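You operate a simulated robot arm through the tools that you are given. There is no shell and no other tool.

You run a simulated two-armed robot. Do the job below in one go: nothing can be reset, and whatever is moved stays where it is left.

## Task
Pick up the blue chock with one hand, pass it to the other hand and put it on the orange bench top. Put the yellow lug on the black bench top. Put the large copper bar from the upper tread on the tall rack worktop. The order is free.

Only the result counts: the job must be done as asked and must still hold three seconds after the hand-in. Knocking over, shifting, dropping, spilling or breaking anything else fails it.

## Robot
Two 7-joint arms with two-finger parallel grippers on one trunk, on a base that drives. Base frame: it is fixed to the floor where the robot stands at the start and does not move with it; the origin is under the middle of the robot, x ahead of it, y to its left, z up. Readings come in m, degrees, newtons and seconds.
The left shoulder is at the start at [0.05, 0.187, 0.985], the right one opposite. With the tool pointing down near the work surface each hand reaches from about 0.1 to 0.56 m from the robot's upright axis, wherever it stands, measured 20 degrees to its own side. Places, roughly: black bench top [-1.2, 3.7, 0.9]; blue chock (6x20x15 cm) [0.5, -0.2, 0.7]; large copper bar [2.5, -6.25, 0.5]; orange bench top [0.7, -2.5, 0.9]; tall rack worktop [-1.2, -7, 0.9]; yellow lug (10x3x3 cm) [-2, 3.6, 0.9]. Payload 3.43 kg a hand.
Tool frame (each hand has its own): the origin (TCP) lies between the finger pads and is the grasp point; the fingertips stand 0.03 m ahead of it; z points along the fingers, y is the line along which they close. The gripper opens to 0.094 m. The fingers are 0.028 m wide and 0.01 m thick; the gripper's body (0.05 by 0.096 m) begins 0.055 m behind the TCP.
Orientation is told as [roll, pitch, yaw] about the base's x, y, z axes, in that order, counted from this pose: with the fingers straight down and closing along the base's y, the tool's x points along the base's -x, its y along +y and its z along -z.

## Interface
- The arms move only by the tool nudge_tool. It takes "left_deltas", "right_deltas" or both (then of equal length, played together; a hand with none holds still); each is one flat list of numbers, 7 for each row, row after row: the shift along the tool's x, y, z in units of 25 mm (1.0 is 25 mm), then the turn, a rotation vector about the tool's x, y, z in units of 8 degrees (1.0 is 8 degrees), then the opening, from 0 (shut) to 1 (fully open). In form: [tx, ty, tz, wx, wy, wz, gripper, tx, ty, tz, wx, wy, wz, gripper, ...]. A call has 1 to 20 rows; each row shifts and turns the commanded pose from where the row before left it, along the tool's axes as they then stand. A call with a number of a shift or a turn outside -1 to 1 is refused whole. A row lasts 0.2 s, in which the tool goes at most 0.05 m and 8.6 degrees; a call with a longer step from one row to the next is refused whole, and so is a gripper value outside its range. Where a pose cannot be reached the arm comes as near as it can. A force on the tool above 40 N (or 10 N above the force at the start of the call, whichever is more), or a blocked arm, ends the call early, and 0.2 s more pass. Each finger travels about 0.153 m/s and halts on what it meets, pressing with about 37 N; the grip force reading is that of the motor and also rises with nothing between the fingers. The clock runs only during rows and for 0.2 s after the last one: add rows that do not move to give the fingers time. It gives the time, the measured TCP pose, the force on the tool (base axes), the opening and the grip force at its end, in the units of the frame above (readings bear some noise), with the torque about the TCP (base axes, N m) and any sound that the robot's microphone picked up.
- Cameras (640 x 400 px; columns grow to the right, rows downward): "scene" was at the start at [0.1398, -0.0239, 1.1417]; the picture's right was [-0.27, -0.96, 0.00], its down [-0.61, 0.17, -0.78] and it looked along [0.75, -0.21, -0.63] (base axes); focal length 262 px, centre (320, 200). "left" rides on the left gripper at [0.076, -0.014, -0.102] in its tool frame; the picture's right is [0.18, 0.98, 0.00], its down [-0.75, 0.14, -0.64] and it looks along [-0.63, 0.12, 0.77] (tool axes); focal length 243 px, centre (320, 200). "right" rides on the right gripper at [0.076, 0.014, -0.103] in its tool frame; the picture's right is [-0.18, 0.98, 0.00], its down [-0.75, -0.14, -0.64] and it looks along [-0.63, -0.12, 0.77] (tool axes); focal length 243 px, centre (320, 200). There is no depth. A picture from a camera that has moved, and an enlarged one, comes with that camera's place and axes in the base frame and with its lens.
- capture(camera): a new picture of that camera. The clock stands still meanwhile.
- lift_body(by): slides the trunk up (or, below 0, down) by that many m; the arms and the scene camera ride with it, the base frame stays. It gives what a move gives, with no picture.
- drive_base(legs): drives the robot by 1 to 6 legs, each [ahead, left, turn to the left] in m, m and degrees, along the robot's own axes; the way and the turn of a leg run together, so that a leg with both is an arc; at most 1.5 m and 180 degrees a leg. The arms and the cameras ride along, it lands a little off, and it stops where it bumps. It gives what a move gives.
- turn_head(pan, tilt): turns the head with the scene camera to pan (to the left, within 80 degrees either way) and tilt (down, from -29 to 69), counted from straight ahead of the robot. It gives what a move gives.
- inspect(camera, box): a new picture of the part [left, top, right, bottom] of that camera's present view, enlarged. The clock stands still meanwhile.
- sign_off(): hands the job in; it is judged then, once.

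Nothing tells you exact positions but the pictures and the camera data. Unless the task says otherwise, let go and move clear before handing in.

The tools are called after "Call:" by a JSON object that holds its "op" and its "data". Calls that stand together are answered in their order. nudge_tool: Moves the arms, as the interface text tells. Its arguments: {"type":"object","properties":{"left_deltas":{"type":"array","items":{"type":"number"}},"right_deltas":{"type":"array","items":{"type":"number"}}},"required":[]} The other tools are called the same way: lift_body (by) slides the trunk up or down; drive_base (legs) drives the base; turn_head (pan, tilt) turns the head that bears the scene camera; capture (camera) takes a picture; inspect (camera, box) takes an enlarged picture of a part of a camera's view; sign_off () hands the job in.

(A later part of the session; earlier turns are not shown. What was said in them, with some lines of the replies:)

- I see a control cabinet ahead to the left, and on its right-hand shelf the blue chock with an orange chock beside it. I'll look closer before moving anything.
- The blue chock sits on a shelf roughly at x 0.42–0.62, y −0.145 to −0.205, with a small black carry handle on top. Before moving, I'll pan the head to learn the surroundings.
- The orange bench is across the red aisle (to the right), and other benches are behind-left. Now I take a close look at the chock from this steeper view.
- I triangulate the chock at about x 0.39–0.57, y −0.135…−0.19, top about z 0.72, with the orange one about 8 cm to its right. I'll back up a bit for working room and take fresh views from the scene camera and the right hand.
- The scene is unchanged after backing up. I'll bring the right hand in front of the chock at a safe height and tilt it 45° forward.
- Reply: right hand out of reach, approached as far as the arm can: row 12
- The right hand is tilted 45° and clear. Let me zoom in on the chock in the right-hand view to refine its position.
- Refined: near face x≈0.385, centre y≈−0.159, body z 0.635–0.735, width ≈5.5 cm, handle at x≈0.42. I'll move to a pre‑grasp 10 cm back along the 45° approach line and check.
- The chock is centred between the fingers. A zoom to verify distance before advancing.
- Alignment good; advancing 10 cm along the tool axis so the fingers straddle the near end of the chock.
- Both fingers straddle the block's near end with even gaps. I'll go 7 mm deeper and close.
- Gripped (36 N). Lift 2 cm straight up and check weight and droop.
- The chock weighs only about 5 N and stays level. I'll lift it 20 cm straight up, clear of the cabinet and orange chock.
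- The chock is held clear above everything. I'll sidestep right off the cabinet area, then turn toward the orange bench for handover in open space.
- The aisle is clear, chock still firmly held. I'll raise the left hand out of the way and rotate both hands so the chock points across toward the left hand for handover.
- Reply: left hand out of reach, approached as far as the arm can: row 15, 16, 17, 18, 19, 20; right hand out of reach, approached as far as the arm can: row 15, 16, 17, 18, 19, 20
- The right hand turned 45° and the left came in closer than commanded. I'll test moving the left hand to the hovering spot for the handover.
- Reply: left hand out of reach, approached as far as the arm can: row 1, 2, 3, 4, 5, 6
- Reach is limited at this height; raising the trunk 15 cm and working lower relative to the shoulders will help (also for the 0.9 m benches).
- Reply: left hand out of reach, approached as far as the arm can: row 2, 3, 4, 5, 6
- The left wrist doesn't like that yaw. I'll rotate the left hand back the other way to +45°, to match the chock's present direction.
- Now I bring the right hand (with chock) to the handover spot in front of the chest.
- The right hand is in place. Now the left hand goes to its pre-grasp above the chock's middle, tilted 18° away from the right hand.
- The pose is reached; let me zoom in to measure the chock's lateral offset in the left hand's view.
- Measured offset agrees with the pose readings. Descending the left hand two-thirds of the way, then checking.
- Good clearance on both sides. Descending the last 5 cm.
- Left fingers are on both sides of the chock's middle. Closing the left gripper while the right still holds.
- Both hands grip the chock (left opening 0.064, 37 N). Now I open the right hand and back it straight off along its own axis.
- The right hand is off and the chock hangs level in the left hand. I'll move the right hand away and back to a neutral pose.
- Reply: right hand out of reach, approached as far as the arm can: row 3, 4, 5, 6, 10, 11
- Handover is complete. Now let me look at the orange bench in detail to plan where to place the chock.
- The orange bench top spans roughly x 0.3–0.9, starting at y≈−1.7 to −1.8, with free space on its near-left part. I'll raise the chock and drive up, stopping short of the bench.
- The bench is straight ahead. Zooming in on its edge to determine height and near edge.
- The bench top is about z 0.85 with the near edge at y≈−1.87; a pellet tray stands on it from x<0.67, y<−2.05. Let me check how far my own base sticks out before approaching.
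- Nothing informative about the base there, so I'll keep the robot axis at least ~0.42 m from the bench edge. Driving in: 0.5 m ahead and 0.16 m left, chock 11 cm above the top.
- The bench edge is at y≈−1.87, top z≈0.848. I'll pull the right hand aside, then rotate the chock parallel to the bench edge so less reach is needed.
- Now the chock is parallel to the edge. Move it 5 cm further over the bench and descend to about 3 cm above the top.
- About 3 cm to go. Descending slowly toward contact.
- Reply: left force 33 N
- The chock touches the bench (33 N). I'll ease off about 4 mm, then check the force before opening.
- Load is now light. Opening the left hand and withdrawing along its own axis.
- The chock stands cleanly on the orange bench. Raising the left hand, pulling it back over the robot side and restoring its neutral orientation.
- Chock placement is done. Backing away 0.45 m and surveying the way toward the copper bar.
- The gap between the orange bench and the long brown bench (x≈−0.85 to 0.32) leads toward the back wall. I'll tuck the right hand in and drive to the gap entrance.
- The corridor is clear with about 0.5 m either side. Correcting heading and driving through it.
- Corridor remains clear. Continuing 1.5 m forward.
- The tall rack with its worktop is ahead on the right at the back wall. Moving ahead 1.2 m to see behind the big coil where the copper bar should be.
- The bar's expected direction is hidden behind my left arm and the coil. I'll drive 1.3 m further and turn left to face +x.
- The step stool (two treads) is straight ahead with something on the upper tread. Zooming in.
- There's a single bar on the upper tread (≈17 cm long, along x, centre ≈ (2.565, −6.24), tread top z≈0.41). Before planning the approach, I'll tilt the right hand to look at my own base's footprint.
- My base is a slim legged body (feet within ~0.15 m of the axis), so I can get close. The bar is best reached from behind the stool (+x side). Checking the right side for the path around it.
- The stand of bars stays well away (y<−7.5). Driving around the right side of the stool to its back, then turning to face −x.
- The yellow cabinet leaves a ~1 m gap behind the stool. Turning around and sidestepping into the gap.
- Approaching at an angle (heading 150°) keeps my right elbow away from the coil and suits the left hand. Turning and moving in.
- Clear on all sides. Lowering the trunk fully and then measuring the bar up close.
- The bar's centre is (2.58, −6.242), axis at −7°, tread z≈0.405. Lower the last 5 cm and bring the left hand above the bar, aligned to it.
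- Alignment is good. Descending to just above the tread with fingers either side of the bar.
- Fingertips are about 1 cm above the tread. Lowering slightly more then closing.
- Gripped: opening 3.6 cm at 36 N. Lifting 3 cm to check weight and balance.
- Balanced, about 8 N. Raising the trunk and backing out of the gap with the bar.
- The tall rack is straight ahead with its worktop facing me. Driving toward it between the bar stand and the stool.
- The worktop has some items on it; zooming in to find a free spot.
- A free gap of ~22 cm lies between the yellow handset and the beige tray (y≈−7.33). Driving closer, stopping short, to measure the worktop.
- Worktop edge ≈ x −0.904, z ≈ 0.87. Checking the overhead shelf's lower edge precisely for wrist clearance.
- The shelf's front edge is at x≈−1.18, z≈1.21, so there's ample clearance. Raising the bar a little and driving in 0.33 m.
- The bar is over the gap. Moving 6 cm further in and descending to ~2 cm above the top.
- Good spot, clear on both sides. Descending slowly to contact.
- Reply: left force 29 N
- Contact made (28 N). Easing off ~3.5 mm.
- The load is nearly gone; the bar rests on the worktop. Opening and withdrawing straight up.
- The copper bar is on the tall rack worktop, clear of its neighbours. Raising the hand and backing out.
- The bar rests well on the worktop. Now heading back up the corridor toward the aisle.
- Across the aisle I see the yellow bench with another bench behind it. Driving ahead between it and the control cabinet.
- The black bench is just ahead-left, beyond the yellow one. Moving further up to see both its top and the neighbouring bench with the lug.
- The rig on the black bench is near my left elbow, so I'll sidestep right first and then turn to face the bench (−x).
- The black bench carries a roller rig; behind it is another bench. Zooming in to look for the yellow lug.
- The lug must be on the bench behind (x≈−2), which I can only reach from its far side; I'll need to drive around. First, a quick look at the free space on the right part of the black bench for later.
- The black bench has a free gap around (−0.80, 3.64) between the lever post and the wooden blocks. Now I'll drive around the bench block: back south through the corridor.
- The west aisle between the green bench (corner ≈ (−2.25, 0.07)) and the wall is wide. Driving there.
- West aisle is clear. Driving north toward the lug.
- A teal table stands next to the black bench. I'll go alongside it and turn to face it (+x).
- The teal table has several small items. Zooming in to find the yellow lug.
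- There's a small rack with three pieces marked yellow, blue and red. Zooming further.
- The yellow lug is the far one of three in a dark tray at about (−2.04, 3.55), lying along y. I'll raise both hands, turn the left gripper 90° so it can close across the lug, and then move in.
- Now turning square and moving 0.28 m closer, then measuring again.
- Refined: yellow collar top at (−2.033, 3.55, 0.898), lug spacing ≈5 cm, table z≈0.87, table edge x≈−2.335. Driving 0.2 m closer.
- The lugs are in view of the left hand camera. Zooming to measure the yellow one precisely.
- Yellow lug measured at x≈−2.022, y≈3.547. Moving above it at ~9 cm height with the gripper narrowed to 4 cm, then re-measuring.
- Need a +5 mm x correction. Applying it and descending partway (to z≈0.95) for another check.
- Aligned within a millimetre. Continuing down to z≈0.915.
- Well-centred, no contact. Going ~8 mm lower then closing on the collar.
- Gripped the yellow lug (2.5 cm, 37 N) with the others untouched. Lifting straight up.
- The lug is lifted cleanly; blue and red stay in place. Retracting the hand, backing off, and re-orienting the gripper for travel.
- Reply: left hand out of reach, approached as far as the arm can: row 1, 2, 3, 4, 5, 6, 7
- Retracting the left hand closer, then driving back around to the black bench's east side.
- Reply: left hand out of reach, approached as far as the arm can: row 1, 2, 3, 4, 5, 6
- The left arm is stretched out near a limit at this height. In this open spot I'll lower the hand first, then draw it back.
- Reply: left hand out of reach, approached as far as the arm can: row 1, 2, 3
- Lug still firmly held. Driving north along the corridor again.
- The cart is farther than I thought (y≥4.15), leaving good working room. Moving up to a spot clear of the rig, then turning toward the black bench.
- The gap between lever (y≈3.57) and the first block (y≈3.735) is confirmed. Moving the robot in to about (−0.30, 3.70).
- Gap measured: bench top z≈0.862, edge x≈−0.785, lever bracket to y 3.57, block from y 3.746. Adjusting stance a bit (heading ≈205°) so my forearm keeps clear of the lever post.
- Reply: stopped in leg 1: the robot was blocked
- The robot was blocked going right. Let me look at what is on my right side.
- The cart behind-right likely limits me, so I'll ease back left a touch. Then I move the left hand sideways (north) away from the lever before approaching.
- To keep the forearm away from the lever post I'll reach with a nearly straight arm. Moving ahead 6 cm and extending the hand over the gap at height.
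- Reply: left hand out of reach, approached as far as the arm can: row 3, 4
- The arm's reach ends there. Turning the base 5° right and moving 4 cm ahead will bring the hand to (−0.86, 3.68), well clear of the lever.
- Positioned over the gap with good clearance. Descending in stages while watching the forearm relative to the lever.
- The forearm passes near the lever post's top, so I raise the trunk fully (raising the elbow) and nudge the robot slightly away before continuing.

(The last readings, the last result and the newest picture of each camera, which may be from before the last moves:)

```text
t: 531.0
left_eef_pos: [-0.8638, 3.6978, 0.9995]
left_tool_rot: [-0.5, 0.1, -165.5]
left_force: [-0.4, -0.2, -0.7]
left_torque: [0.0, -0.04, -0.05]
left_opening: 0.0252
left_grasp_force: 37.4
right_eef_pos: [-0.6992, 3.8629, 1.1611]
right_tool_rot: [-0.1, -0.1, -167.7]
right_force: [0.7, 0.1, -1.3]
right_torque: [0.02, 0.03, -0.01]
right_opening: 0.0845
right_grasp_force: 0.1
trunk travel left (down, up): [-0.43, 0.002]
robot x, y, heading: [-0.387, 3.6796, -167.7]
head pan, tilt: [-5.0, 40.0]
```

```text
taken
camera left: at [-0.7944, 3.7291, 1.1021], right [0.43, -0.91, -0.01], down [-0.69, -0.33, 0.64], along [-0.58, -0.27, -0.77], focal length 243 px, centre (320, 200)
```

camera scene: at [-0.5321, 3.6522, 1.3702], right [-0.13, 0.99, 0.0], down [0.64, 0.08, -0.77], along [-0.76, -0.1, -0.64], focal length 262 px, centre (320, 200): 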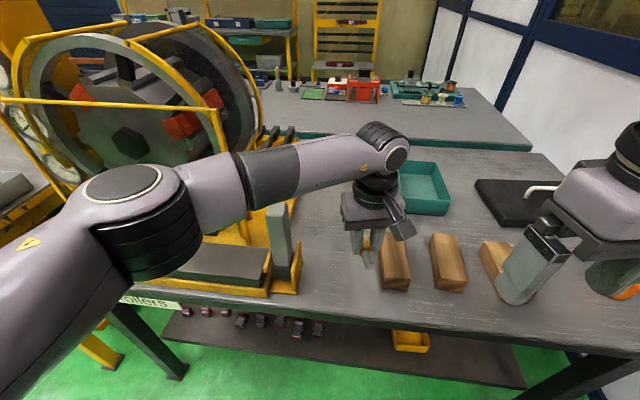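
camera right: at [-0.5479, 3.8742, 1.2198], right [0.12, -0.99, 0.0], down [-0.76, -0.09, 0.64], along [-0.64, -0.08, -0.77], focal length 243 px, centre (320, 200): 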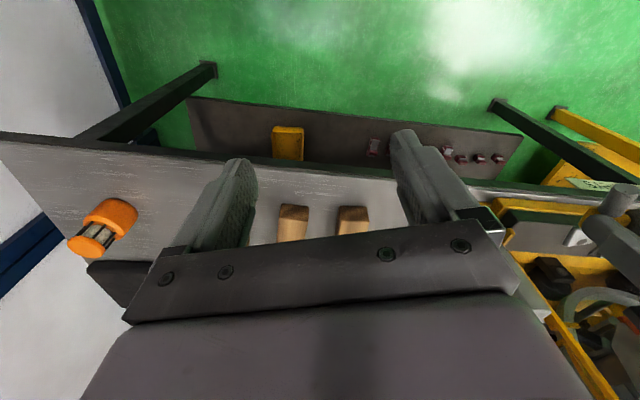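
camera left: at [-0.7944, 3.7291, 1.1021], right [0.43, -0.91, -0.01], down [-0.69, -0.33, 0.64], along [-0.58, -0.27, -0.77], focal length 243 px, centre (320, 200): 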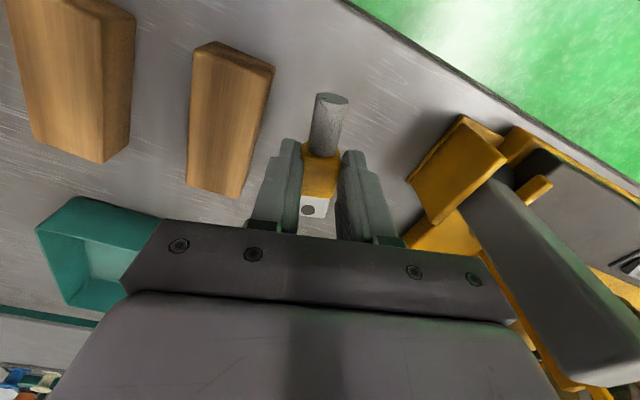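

Clearances look fine (forearm still above the post's top). Descending another 5 cm and rechecking.

Call:
{"op": "nudge_tool", "data": {"left_deltas": [0, 0, 0.4, 0, 0, 0, 0, 0, 0, 0.4, 0, 0, 0, 0, 0, 0, 0.4, 0, 0, 0, 0, 0, 0, 0.4, 0, 0, 0, 0, 0, 0, 0.4, 0, 0, 0, 0, 0, 0, 0, 0, 0, 0, 0]}}

Call:
{"op": "capture", "data": {"camera": "scene"}}

Call:
{"op": "capture", "data": {"camera": "left"}}

```text
t: 532.4
left_eef_pos: [-0.8638, 3.6984, 0.949]
left_tool_rot: [-0.5, 0.1, -165.4]
left_force: [-0.2, 0.8, 0.2]
left_torque: [0.0, -0.01, -0.02]
left_opening: 0.0247
left_grasp_force: 37.3
right_eef_pos: [-0.6994, 3.8646, 1.1608]
right_tool_rot: [0.0, -0.2, -167.7]
right_force: [0.0, 0.3, -0.5]
right_torque: [-0.01, 0.0, 0.0]
right_opening: 0.0846
right_grasp_force: 0.0
trunk travel left (down, up): [-0.43, 0.002]
robot x, y, heading: [-0.3925, 3.6745, -168.0]
head pan, tilt: [-5.0, 40.0]
```

```text
taken
camera scene: at [-0.5322, 3.6522, 1.3702], right [-0.13, 0.99, 0.0], down [0.64, 0.08, -0.77], along [-0.76, -0.1, -0.64], focal length 262 px, centre (320, 200)
```

scene: 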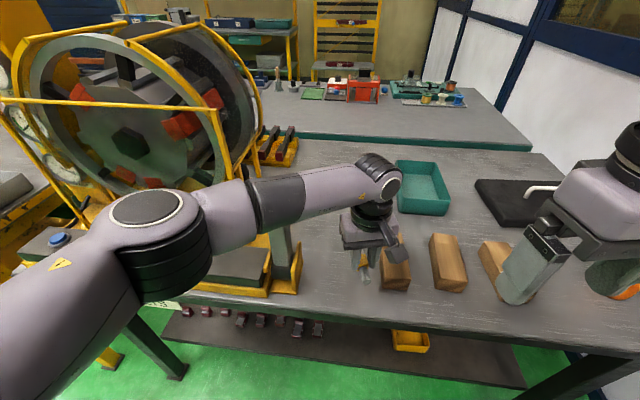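

```text
taken
camera left: at [-0.7945, 3.7298, 1.0521], right [0.43, -0.91, -0.01], down [-0.69, -0.33, 0.64], along [-0.58, -0.27, -0.77], focal length 243 px, centre (320, 200)
```

left: 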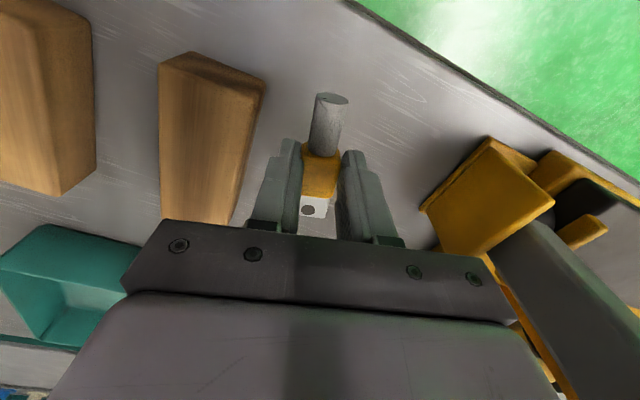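

Geometry check gives ~5 cm clearance between forearm and lever. Continuing down to just above the bench top.

Call:
{"op": "nudge_tool", "data": {"left_deltas": [0, 0.15, 0.3, 0, 0, 0, 0, 0, 0.15, 0.3, 0, 0, 0, 0, 0, 0, 0.3, 0, 0, 0, 0, 0, 0, 0.3, 0, 0, 0, 0, 0, 0, 0.3, 0, 0, 0, 0, 0, 0, 0, 0, 0, 0, 0]}}

Call:
{"op": "capture", "data": {"camera": "scene"}}

Call:
{"op": "capture", "data": {"camera": "left"}}

```text
t: 533.8
left_eef_pos: [-0.863, 3.69, 0.912]
left_tool_rot: [-0.5, 0.1, -165.4]
left_force: [0.8, 0.7, -1.4]
left_torque: [-0.01, 0.0, 0.03]
left_opening: 0.0249
left_grasp_force: 37.2
right_eef_pos: [-0.7005, 3.8633, 1.162]
right_tool_rot: [0.0, -0.2, -167.7]
right_force: [0.0, -0.4, -0.4]
right_torque: [-0.03, -0.03, 0.02]
right_opening: 0.0848
right_grasp_force: 0.1
trunk travel left (down, up): [-0.43, 0.002]
robot x, y, heading: [-0.3924, 3.6774, -167.8]
head pan, tilt: [-5.0, 40.0]
```

```text
taken
camera scene: at [-0.5322, 3.6522, 1.3702], right [-0.13, 0.99, 0.0], down [0.64, 0.08, -0.77], along [-0.76, -0.1, -0.64], focal length 262 px, centre (320, 200)
```

scene: 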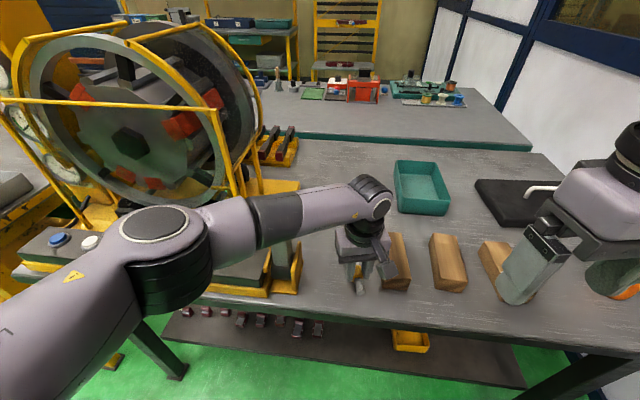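

```text
taken
camera left: at [-0.7927, 3.7225, 1.0145], right [0.42, -0.91, -0.01], down [-0.69, -0.33, 0.64], along [-0.58, -0.27, -0.77], focal length 243 px, centre (320, 200)
```

left: 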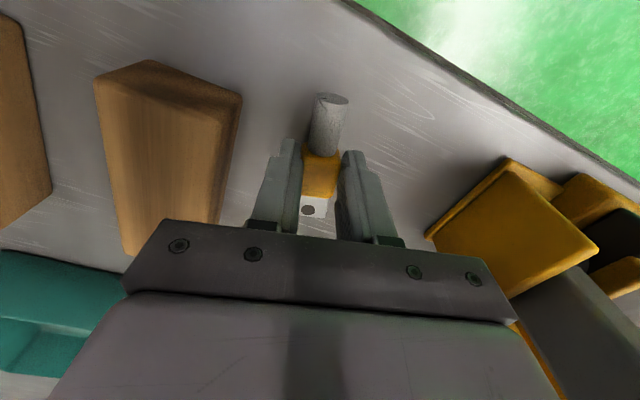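

Lug is nicely between block and bracket. Slow descent to contact.

Call:
{"op": "nudge_tool", "data": {"left_deltas": [0, 0, 0.1, 0, 0, 0, 0, 0, 0, 0.1, 0, 0, 0, 0, 0, 0, 0.1, 0, 0, 0, 0, 0, 0, 0.1, 0, 0, 0, 0, 0, 0, 0, 0, 0, 0, 0]}}

```text
t: 535.0
left_eef_pos: [-0.8651, 3.6873, 0.9037]
left_tool_rot: [-0.6, -0.1, -165.1]
left_force: [-4.0, 1.2, 12.1]
left_torque: [-0.17, 0.25, -0.02]
left_opening: 0.0251
left_grasp_force: 37.3
right_eef_pos: [-0.6983, 3.8637, 1.1619]
right_tool_rot: [0.0, -0.1, -167.7]
right_force: [-0.9, -0.2, 0.2]
right_torque: [0.01, -0.02, 0.0]
right_opening: 0.0846
right_grasp_force: 0.1
trunk travel left (down, up): [-0.43, 0.002]
robot x, y, heading: [-0.3878, 3.6731, -167.7]
head pan, tilt: [-5.0, 40.0]
```

Call:
{"op": "inspect", "data": {"camera": "scene", "box": [230, 170, 430, 320]}}

Call:
{"op": "inspect", "data": {"camera": "left", "box": [200, 60, 480, 250]}}

```text
2.67 times, centred on (330, 245) of scene
camera zoom: at [-0.5314, 3.6523, 1.3705], right [-0.13, 0.99, 0.0], down [0.64, 0.08, -0.77], along [-0.76, -0.1, -0.64], focal length 699 px, centre (293, 80)
```

zoom: 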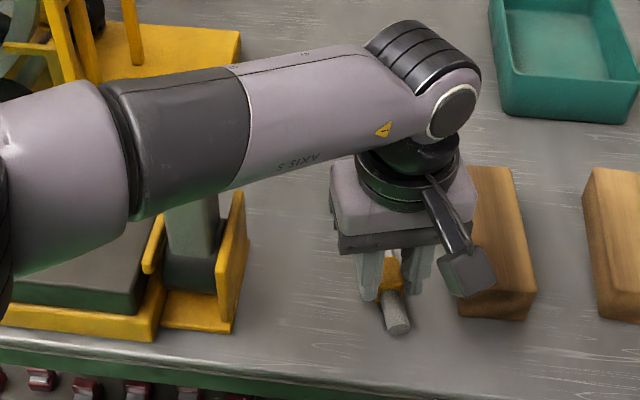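

```text
2.11 times, centred on (340, 155) of left
camera zoom: at [-0.7951, 3.7207, 1.0057], right [0.43, -0.9, -0.01], down [-0.69, -0.34, 0.64], along [-0.58, -0.27, -0.77], focal length 511 px, centre (278, 295)
```

zoom: 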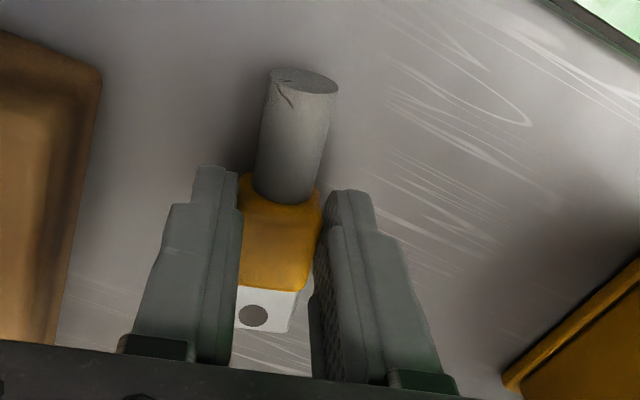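

The lug touches the bench (12 N). Easing off a hair, opening slightly and lifting straight up.

Call:
{"op": "nudge_tool", "data": {"left_deltas": [0, 0, -0.05, 0, 0, 0, 0, 0, 0, 0, 0, 0, 0, 0]}}

Call:
{"op": "nudge_tool", "data": {"left_deltas": [0, 0, 0, 0, 0, 0, 0.34, 0, 0, 0, 0, 0, 0, 0.45, 0, 0, 0, 0, 0, 0, 0.5, 0, 0, 0, 0, 0, 0, 0.5, 0, 0, -0.2, 0, 0, 0, 0.5, 0, 0, -0.3, 0, 0, 0, 0.5, 0, 0, -0.4, 0, 0, 0, 0.5, 0, 0, -0.5, 0, 0, 0, 0.5, 0, 0, -0.6, 0, 0, 0, 0.5, 0, 0, -0.6, 0, 0, 0, 0.5, 0, 0, 0, 0, 0, 0, 0.5]}}

Call:
{"op": "capture", "data": {"camera": "left"}}

Call:
{"op": "capture", "data": {"camera": "scene"}}

```text
t: 535.6
left_eef_pos: [-0.8618, 3.6895, 0.9041]
left_tool_rot: [-0.6, 0.1, -165.3]
left_force: [-5.5, -2.4, 15.1]
left_torque: [-0.41, 0.59, -0.06]
left_opening: 0.0249
left_grasp_force: 37.0
right_eef_pos: [-0.6991, 3.8632, 1.1628]
right_tool_rot: [0.0, -0.1, -167.7]
right_force: [-0.2, -0.5, -0.2]
right_torque: [0.0, 0.0, 0.0]
right_opening: 0.0848
right_grasp_force: 0.1
trunk travel left (down, up): [-0.43, 0.002]
robot x, y, heading: [-0.3909, 3.6783, -167.7]
head pan, tilt: [-5.0, 40.0]
```

```text
t: 538.0
left_eef_pos: [-0.8635, 3.6893, 0.968]
left_tool_rot: [-0.5, 0.2, -165.4]
left_force: [0.6, -0.2, -0.5]
left_torque: [0.02, -0.03, 0.0]
left_opening: 0.0474
left_grasp_force: 0.1
right_eef_pos: [-0.7002, 3.8647, 1.1601]
right_tool_rot: [-0.1, -0.2, -167.7]
right_force: [-0.5, -0.2, 0.3]
right_torque: [0.01, 0.02, 0.03]
right_opening: 0.0848
right_grasp_force: 0.0
trunk travel left (down, up): [-0.43, 0.002]
robot x, y, heading: [-0.3892, 3.6775, -167.7]
head pan, tilt: [-5.0, 40.0]
```

```text
taken
camera left: at [-0.7925, 3.7223, 1.0714], right [0.43, -0.9, -0.01], down [-0.69, -0.33, 0.64], along [-0.58, -0.27, -0.77], focal length 243 px, centre (320, 200)
```

left: 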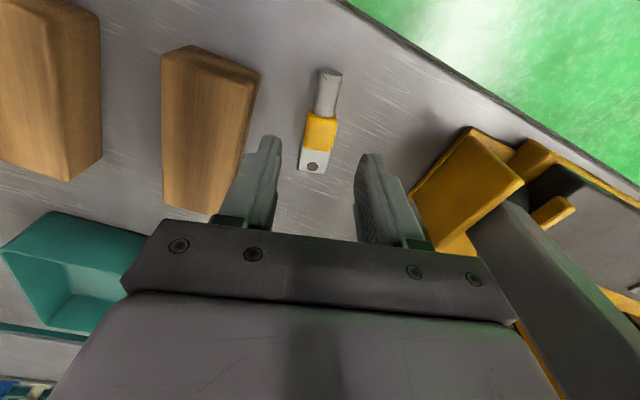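

```text
taken
camera scene: at [-0.5322, 3.6522, 1.3702], right [-0.13, 0.99, 0.0], down [0.64, 0.08, -0.77], along [-0.76, -0.1, -0.64], focal length 262 px, centre (320, 200)
```

scene: 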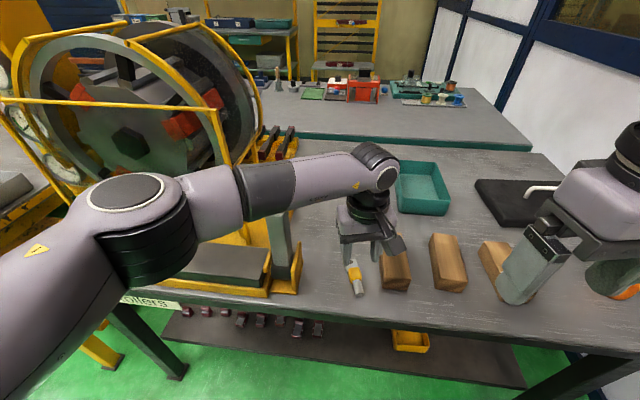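

The yellow lug lies on the black bench top; its neighbours are untouched. Raising the hand and backing away eastwards.

Call:
{"op": "nudge_tool", "data": {"left_deltas": [0, 0, -0.6, 0, 0, 0, 0.5, 0, 0, -0.6, 0, 0, 0, 0.5, 0, 0, -0.6, 0, 0, 0, 0.5, 0, 0, -0.6, 0, 0, 0, 0.5, 0, 0, -0.6, 0, 0, 0, 0.5, 0, 0, -0.6, 0, 0, 0, 0.5, 0, 0, 0, 0, 0, 0, 0.5]}}

Call:
{"op": "drive_base", "data": {"legs": [[-0.282, 0.113, 0]]}}

Call:
{"op": "turn_head", "data": {"pan": -10, "tilt": 30}}

Call:
{"op": "capture", "data": {"camera": "scene"}}

```text
t: 539.6
left_eef_pos: [-0.861, 3.6895, 1.0593]
left_tool_rot: [-0.6, 0.1, -165.4]
left_force: [1.4, 0.0, 0.2]
left_torque: [0.01, 0.02, 0.05]
left_opening: 0.0472
left_grasp_force: 0.1
right_eef_pos: [-0.7004, 3.8634, 1.1621]
right_tool_rot: [0.0, -0.1, -167.7]
right_force: [-0.1, 0.0, 0.0]
right_torque: [0.0, 0.01, 0.0]
right_opening: 0.0844
right_grasp_force: 0.0
trunk travel left (down, up): [-0.43, 0.002]
robot x, y, heading: [-0.3893, 3.6816, -168.0]
head pan, tilt: [-5.0, 40.0]
```

```text
t: 540.7
left_eef_pos: [-0.8038, 3.6765, 1.0578]
left_tool_rot: [-0.5, 0.3, -165.1]
left_force: [-0.7, -0.3, 0.1]
left_torque: [0.0, 0.0, 0.01]
left_opening: 0.047
left_grasp_force: 0.1
right_eef_pos: [-0.6456, 3.8504, 1.1597]
right_tool_rot: [0.0, 0.0, -167.1]
right_force: [-0.4, 0.5, -0.5]
right_torque: [0.02, -0.01, -0.01]
right_opening: 0.0845
right_grasp_force: 0.1
trunk travel left (down, up): [-0.43, 0.002]
robot x, y, heading: [-0.3306, 3.6661, -167.2]
head pan, tilt: [-5.0, 40.0]
stopped in leg 1: the robot was blocked; the commanded pose is now the measured one
```

```text
t: 541.4
left_eef_pos: [-0.8045, 3.6761, 1.0552]
left_tool_rot: [-0.5, 0.4, -165.2]
left_force: [-0.3, -1.0, -0.6]
left_torque: [0.01, -0.01, -0.03]
left_opening: 0.0469
left_grasp_force: 0.0
right_eef_pos: [-0.646, 3.8511, 1.1594]
right_tool_rot: [0.2, 0.2, -167.2]
right_force: [0.5, 0.1, 0.7]
right_torque: [0.02, 0.01, 0.03]
right_opening: 0.0848
right_grasp_force: 0.1
trunk travel left (down, up): [-0.43, 0.002]
robot x, y, heading: [-0.3299, 3.6657, -167.3]
head pan, tilt: [-10.0, 30.0]
```

```text
taken
camera scene: at [-0.4835, 3.6477, 1.3847], right [-0.05, 1.0, 0.0], down [0.5, 0.02, -0.86], along [-0.86, -0.04, -0.51], focal length 262 px, centre (320, 200)
```

scene: 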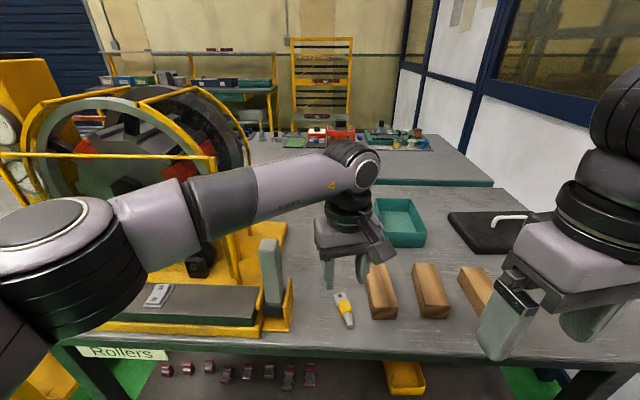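

The lug is safely placed, but the base was blocked when backing. Let me look around to see what I'm touching before moving again.

Call:
{"op": "turn_head", "data": {"pan": -80, "tilt": 25}}

Call:
{"op": "capture", "data": {"camera": "scene"}}

Call:
{"op": "turn_head", "data": {"pan": 80, "tilt": 25}}

Call:
{"op": "capture", "data": {"camera": "scene"}}

```text
t: 542.8
left_eef_pos: [-0.8032, 3.6763, 1.0563]
left_tool_rot: [-0.6, 0.5, -165.2]
left_force: [0.0, 0.2, -1.4]
left_torque: [-0.02, -0.02, -0.02]
left_opening: 0.047
left_grasp_force: 0.1
right_eef_pos: [-0.6442, 3.8506, 1.1614]
right_tool_rot: [0.1, 0.0, -167.3]
right_force: [-0.5, 0.7, 0.0]
right_torque: [-0.03, 0.02, 0.01]
right_opening: 0.0846
right_grasp_force: 0.1
trunk travel left (down, up): [-0.43, 0.002]
robot x, y, heading: [-0.3272, 3.6677, -167.4]
head pan, tilt: [-80.0, 25.0]
```

```text
taken
camera scene: at [-0.4271, 3.7366, 1.3931], right [0.92, 0.38, 0.0], down [0.17, -0.39, -0.91], along [-0.35, 0.84, -0.42], focal length 262 px, centre (320, 200)
```

scene: 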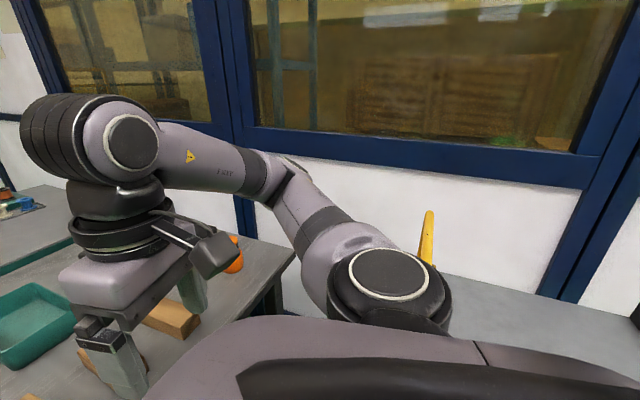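

```text
t: 545.3
left_eef_pos: [-0.8005, 3.6761, 1.0589]
left_tool_rot: [-0.5, 0.2, -165.2]
left_force: [-0.9, -0.2, -0.6]
left_torque: [0.02, -0.02, -0.01]
left_opening: 0.0469
left_grasp_force: 0.1
right_eef_pos: [-0.6417, 3.8508, 1.1617]
right_tool_rot: [0.0, -0.1, -167.3]
right_force: [0.1, 0.4, -0.8]
right_torque: [0.01, 0.02, 0.02]
right_opening: 0.0847
right_grasp_force: 0.1
trunk travel left (down, up): [-0.43, 0.002]
robot x, y, heading: [-0.3296, 3.6666, -167.4]
head pan, tilt: [80.0, 25.0]
```

```text
taken
camera scene: at [-0.3848, 3.56, 1.3934], right [-1.0, -0.04, 0.0], down [-0.02, 0.42, -0.91], along [0.04, -0.91, -0.42], focal length 262 px, centre (320, 200)
```

scene: 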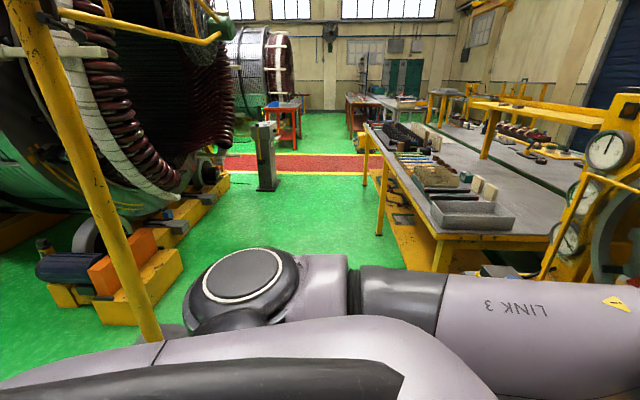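

My right elbow most likely touches the handle of the cart behind it. I'll free it by stretching the right hand forward (elbow moves away from the handle) and drawing the left hand back.

Call:
{"op": "nudge_tool", "data": {"right_deltas": [-0.8, 0, 0, 0, 0, 0, 0.9, -0.8, 0, 0, 0, 0, 0, 0.9, -0.8, 0, 0, 0, 0, 0, 0.9, -0.8, 0, 0, 0, 0, 0, 0.9, -0.8, 0, 0, 0, 0, 0, 0.9, -0.8, 0, 0, 0, 0, 0, 0.9, -0.8, 0, 0, 0, 0, 0, 0.9, 0, 0, 0, 0, 0, 0, 0.9], "left_deltas": [0.8, 0, 0, 0, 0, 0, 0.5, 0.8, 0, 0, 0, 0, 0, 0.5, 0.8, 0, 0, 0, 0, 0, 0.5, 0.8, 0, 0, 0, 0, 0, 0.5, 0.8, 0, 0, 0, 0, 0, 0.5, 0.8, 0, 0, 0, 0, 0, 0.5, 0.8, 0, 0, 0, 0, 0, 0.5, 0, 0, 0, 0, 0, 0, 0.5]}}

Call:
{"op": "turn_head", "data": {"pan": -60, "tilt": 25}}

Call:
{"op": "capture", "data": {"camera": "scene"}}

```text
t: 547.1
left_eef_pos: [-0.664, 3.7118, 1.0594]
left_tool_rot: [-0.5, 0.2, -165.2]
left_force: [0.2, -0.3, 0.0]
left_torque: [0.01, 0.02, 0.02]
left_opening: 0.0468
left_grasp_force: 0.1
right_eef_pos: [-0.7764, 3.8196, 1.1619]
right_tool_rot: [0.0, -0.2, -167.3]
right_force: [0.6, -0.9, -0.1]
right_torque: [0.0, 0.02, -0.02]
right_opening: 0.0843
right_grasp_force: 0.0
trunk travel left (down, up): [-0.43, 0.002]
robot x, y, heading: [-0.3286, 3.6663, -167.3]
head pan, tilt: [80.0, 25.0]
```

```text
t: 549.3
left_eef_pos: [-0.665, 3.7118, 1.0597]
left_tool_rot: [-0.5, 0.1, -165.2]
left_force: [-1.0, 0.3, -0.1]
left_torque: [0.01, -0.01, -0.02]
left_opening: 0.0471
left_grasp_force: 0.0
right_eef_pos: [-0.776, 3.8212, 1.1611]
right_tool_rot: [0.1, -0.2, -167.2]
right_force: [-0.9, 0.2, 0.1]
right_torque: [0.0, -0.02, -0.01]
right_opening: 0.0848
right_grasp_force: 0.0
trunk travel left (down, up): [-0.43, 0.002]
robot x, y, heading: [-0.3286, 3.6662, -167.1]
head pan, tilt: [-60.0, 25.0]
```

```text
taken
camera scene: at [-0.4498, 3.7201, 1.3934], right [0.74, 0.68, 0.0], down [0.29, -0.31, -0.91], along [-0.61, 0.67, -0.42], focal length 262 px, centre (320, 200)
```

scene: 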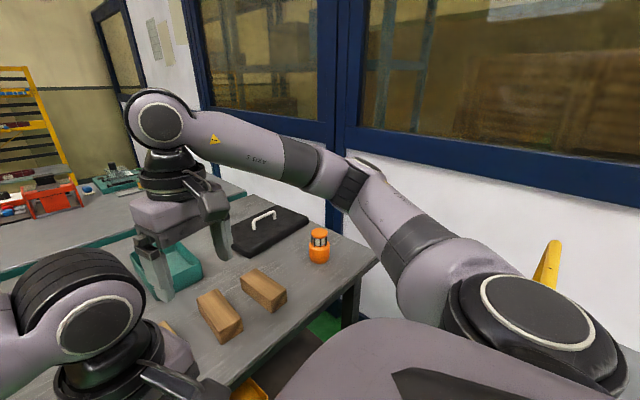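

Contact is likely with the cart's handle beside my right shoulder. Moving straight south (left) first to separate, then east.

Call:
{"op": "drive_base", "data": {"legs": [[0.055, 0.25, 0]]}}

Call:
{"op": "turn_head", "data": {"pan": -75, "tilt": 30}}

Call:
{"op": "capture", "data": {"camera": "scene"}}

```text
t: 552.2
left_eef_pos: [-0.6615, 3.4485, 1.0602]
left_tool_rot: [-0.5, 0.2, -165.0]
left_force: [-0.1, 0.2, 0.4]
left_torque: [0.05, -0.01, -0.01]
left_opening: 0.0469
left_grasp_force: 0.0
right_eef_pos: [-0.7727, 3.5578, 1.1627]
right_tool_rot: [0.0, -0.2, -167.2]
right_force: [-0.2, 0.0, 0.9]
right_torque: [0.02, -0.01, -0.02]
right_opening: 0.0846
right_grasp_force: 0.1
trunk travel left (down, up): [-0.43, 0.002]
robot x, y, heading: [-0.3251, 3.407, -167.0]
head pan, tilt: [-60.0, 25.0]
```

```text
t: 552.9
left_eef_pos: [-0.6609, 3.4495, 1.0598]
left_tool_rot: [-0.4, 0.1, -165.0]
left_force: [-0.2, 1.3, 0.1]
left_torque: [-0.01, -0.02, -0.02]
left_opening: 0.0471
left_grasp_force: 0.0
right_eef_pos: [-0.7723, 3.5578, 1.1622]
right_tool_rot: [0.1, -0.3, -167.2]
right_force: [0.3, 0.5, 0.5]
right_torque: [0.01, 0.0, 0.02]
right_opening: 0.0847
right_grasp_force: 0.0
trunk travel left (down, up): [-0.43, 0.002]
robot x, y, heading: [-0.3267, 3.4077, -167.4]
head pan, tilt: [-75.0, 30.0]
```

```text
taken
camera scene: at [-0.426, 3.4714, 1.3855], right [0.88, 0.47, 0.0], down [0.23, -0.44, -0.87], along [-0.4, 0.77, -0.5], focal length 262 px, centre (320, 200)
```

scene: 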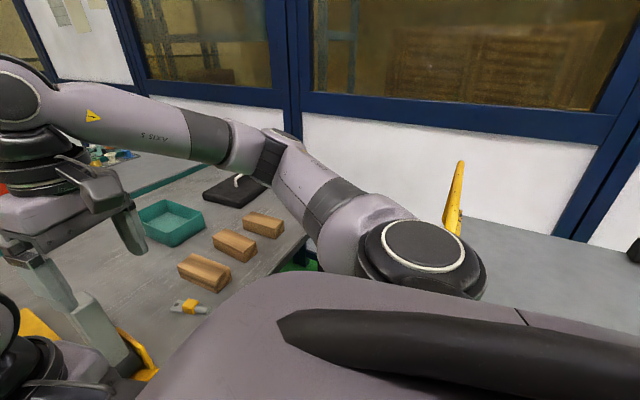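

Free now. Backing east and checking the lug and the cart.

Call:
{"op": "drive_base", "data": {"legs": [[-0.4, 0.1, 0]]}}

Call:
{"op": "turn_head", "data": {"pan": -15, "tilt": 28}}

Call:
{"op": "capture", "data": {"camera": "scene"}}

Call:
{"op": "turn_head", "data": {"pan": -79, "tilt": 25}}

Call:
{"op": "capture", "data": {"camera": "scene"}}

```text
t: 555.5
left_eef_pos: [-0.2459, 3.4424, 1.0586]
left_tool_rot: [-0.6, 0.1, -164.9]
left_force: [0.2, -0.2, -0.1]
left_torque: [0.02, 0.0, 0.0]
left_opening: 0.047
left_grasp_force: 0.0
right_eef_pos: [-0.3586, 3.5506, 1.1621]
right_tool_rot: [0.1, -0.2, -167.0]
right_force: [0.3, 0.0, 0.1]
right_torque: [0.02, 0.01, 0.0]
right_opening: 0.0846
right_grasp_force: 0.0
trunk travel left (down, up): [-0.43, 0.002]
robot x, y, heading: [0.0897, 3.3985, -167.2]
head pan, tilt: [-75.0, 30.0]
```

```text
t: 556.8
left_eef_pos: [-0.2476, 3.4414, 1.0595]
left_tool_rot: [-0.5, 0.1, -164.9]
left_force: [-0.4, -0.1, -0.7]
left_torque: [-0.02, -0.01, -0.03]
left_opening: 0.0473
left_grasp_force: 0.1
right_eef_pos: [-0.3591, 3.5504, 1.1609]
right_tool_rot: [0.1, -0.1, -167.1]
right_force: [-0.7, 0.0, -0.4]
right_torque: [0.0, -0.01, 0.01]
right_opening: 0.0846
right_grasp_force: 0.0
trunk travel left (down, up): [-0.43, 0.002]
robot x, y, heading: [0.0922, 3.3996, -167.3]
head pan, tilt: [-15.0, 28.0]
```

```text
taken
camera scene: at [-0.0602, 3.3872, 1.3887], right [0.04, 1.0, 0.0], down [0.47, -0.02, -0.88], along [-0.88, 0.03, -0.47], focal length 262 px, centre (320, 200)
```

scene: 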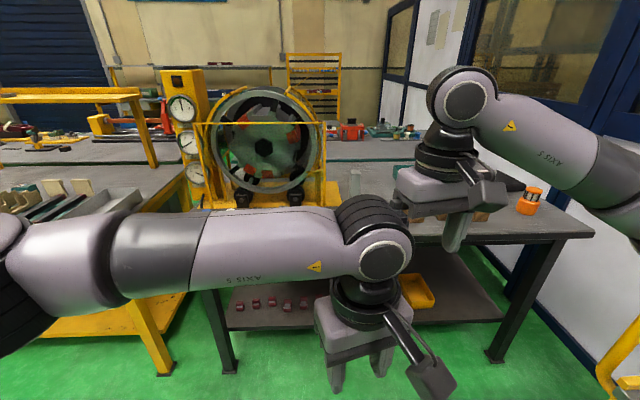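

```text
t: 558.1
left_eef_pos: [-0.2469, 3.4406, 1.0591]
left_tool_rot: [-0.5, 0.1, -164.9]
left_force: [-0.1, 0.2, 1.0]
left_torque: [0.02, 0.0, 0.02]
left_opening: 0.047
left_grasp_force: 0.0
right_eef_pos: [-0.3594, 3.5503, 1.1616]
right_tool_rot: [0.1, -0.2, -167.1]
right_force: [-0.4, -0.2, 0.5]
right_torque: [0.01, -0.01, -0.02]
right_opening: 0.0844
right_grasp_force: 0.1
trunk travel left (down, up): [-0.43, 0.002]
robot x, y, heading: [0.0905, 3.3969, -167.1]
head pan, tilt: [-79.0, 25.0]
```

```text
taken
camera scene: at [-0.0064, 3.4679, 1.3935], right [0.91, 0.41, 0.0], down [0.17, -0.39, -0.91], along [-0.37, 0.83, -0.42], focal length 262 px, centre (320, 200)
```

scene: 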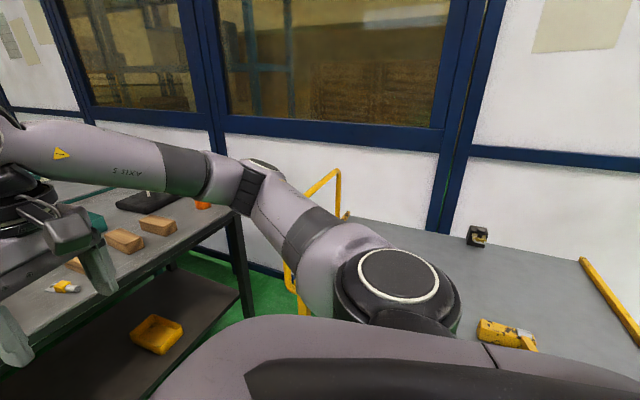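

All three pieces are placed. A final close look at the lug, and at the cart I brushed against.

Call:
{"op": "inspect", "data": {"camera": "scene", "box": [20, 190, 220, 330]}}

Call:
{"op": "inspect", "data": {"camera": "scene", "box": [260, 150, 640, 390]}}

```text
2.86 times, centred on (120, 260) of scene
camera zoom: at [-0.0064, 3.4679, 1.3935], right [0.91, 0.41, 0.0], down [0.17, -0.39, -0.91], along [-0.37, 0.83, -0.42], focal length 749 px, centre (891, 29)
```

zoom: 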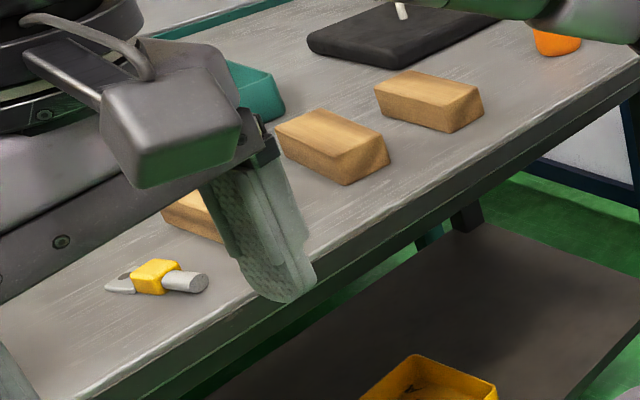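

```text
1.67 times, centred on (450, 270) of scene
camera zoom: at [-0.0064, 3.4679, 1.3935], right [0.91, 0.41, 0.0], down [0.17, -0.39, -0.91], along [-0.37, 0.83, -0.42], focal length 437 px, centre (103, 83)
```

zoom: 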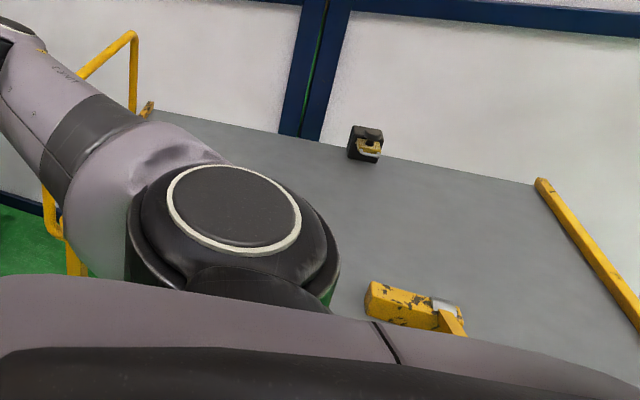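

The job is finished as far as the pictures show, so I'm handing it in. The yellow lug lies flat on the black bench top with the things around it undisturbed. The blue chock stands on the orange bench, and the copper bar lies on the tall rack worktop. I last saw those two when I left them.

My right arm brushed the cart beside the black bench while I was placing the lug. The cart looks to be where it was, to within a few centimetres of measuring error. Both hands are open and clear of everything.

Call:
{"op": "sign_off", "data": {}}

```text
The job is handed in.
```

All three moves are done and the job is handed in. It was accepted without a verdict, so I can't tell you whether it passed.

- **Blue chock:** the right hand picked it up and passed it to the left hand in the open aisle. The left hand then stood it on the near end of the orange bench top.
- **Copper bar:** it came off the upper tread and now lies on the tall rack worktop, between the yellow handset and the beige tray.
- **Yellow lug:** it came out of its tray on the teal table and now lies flat on the black bench top, between the lever and the first wooden block. The blue and red lugs did not move.

The base was blocked twice beside the black bench, probably because my right arm was against the cart's handle. I stopped and moved clear each time. The cart and the items on it looked to be in place afterwards, though I could only check that to within a few centimetres.

I did not go back for a second look at the chock or the bar after placing them. Both looked stable when I let go. Both hands were open and clear of everything at hand-in.
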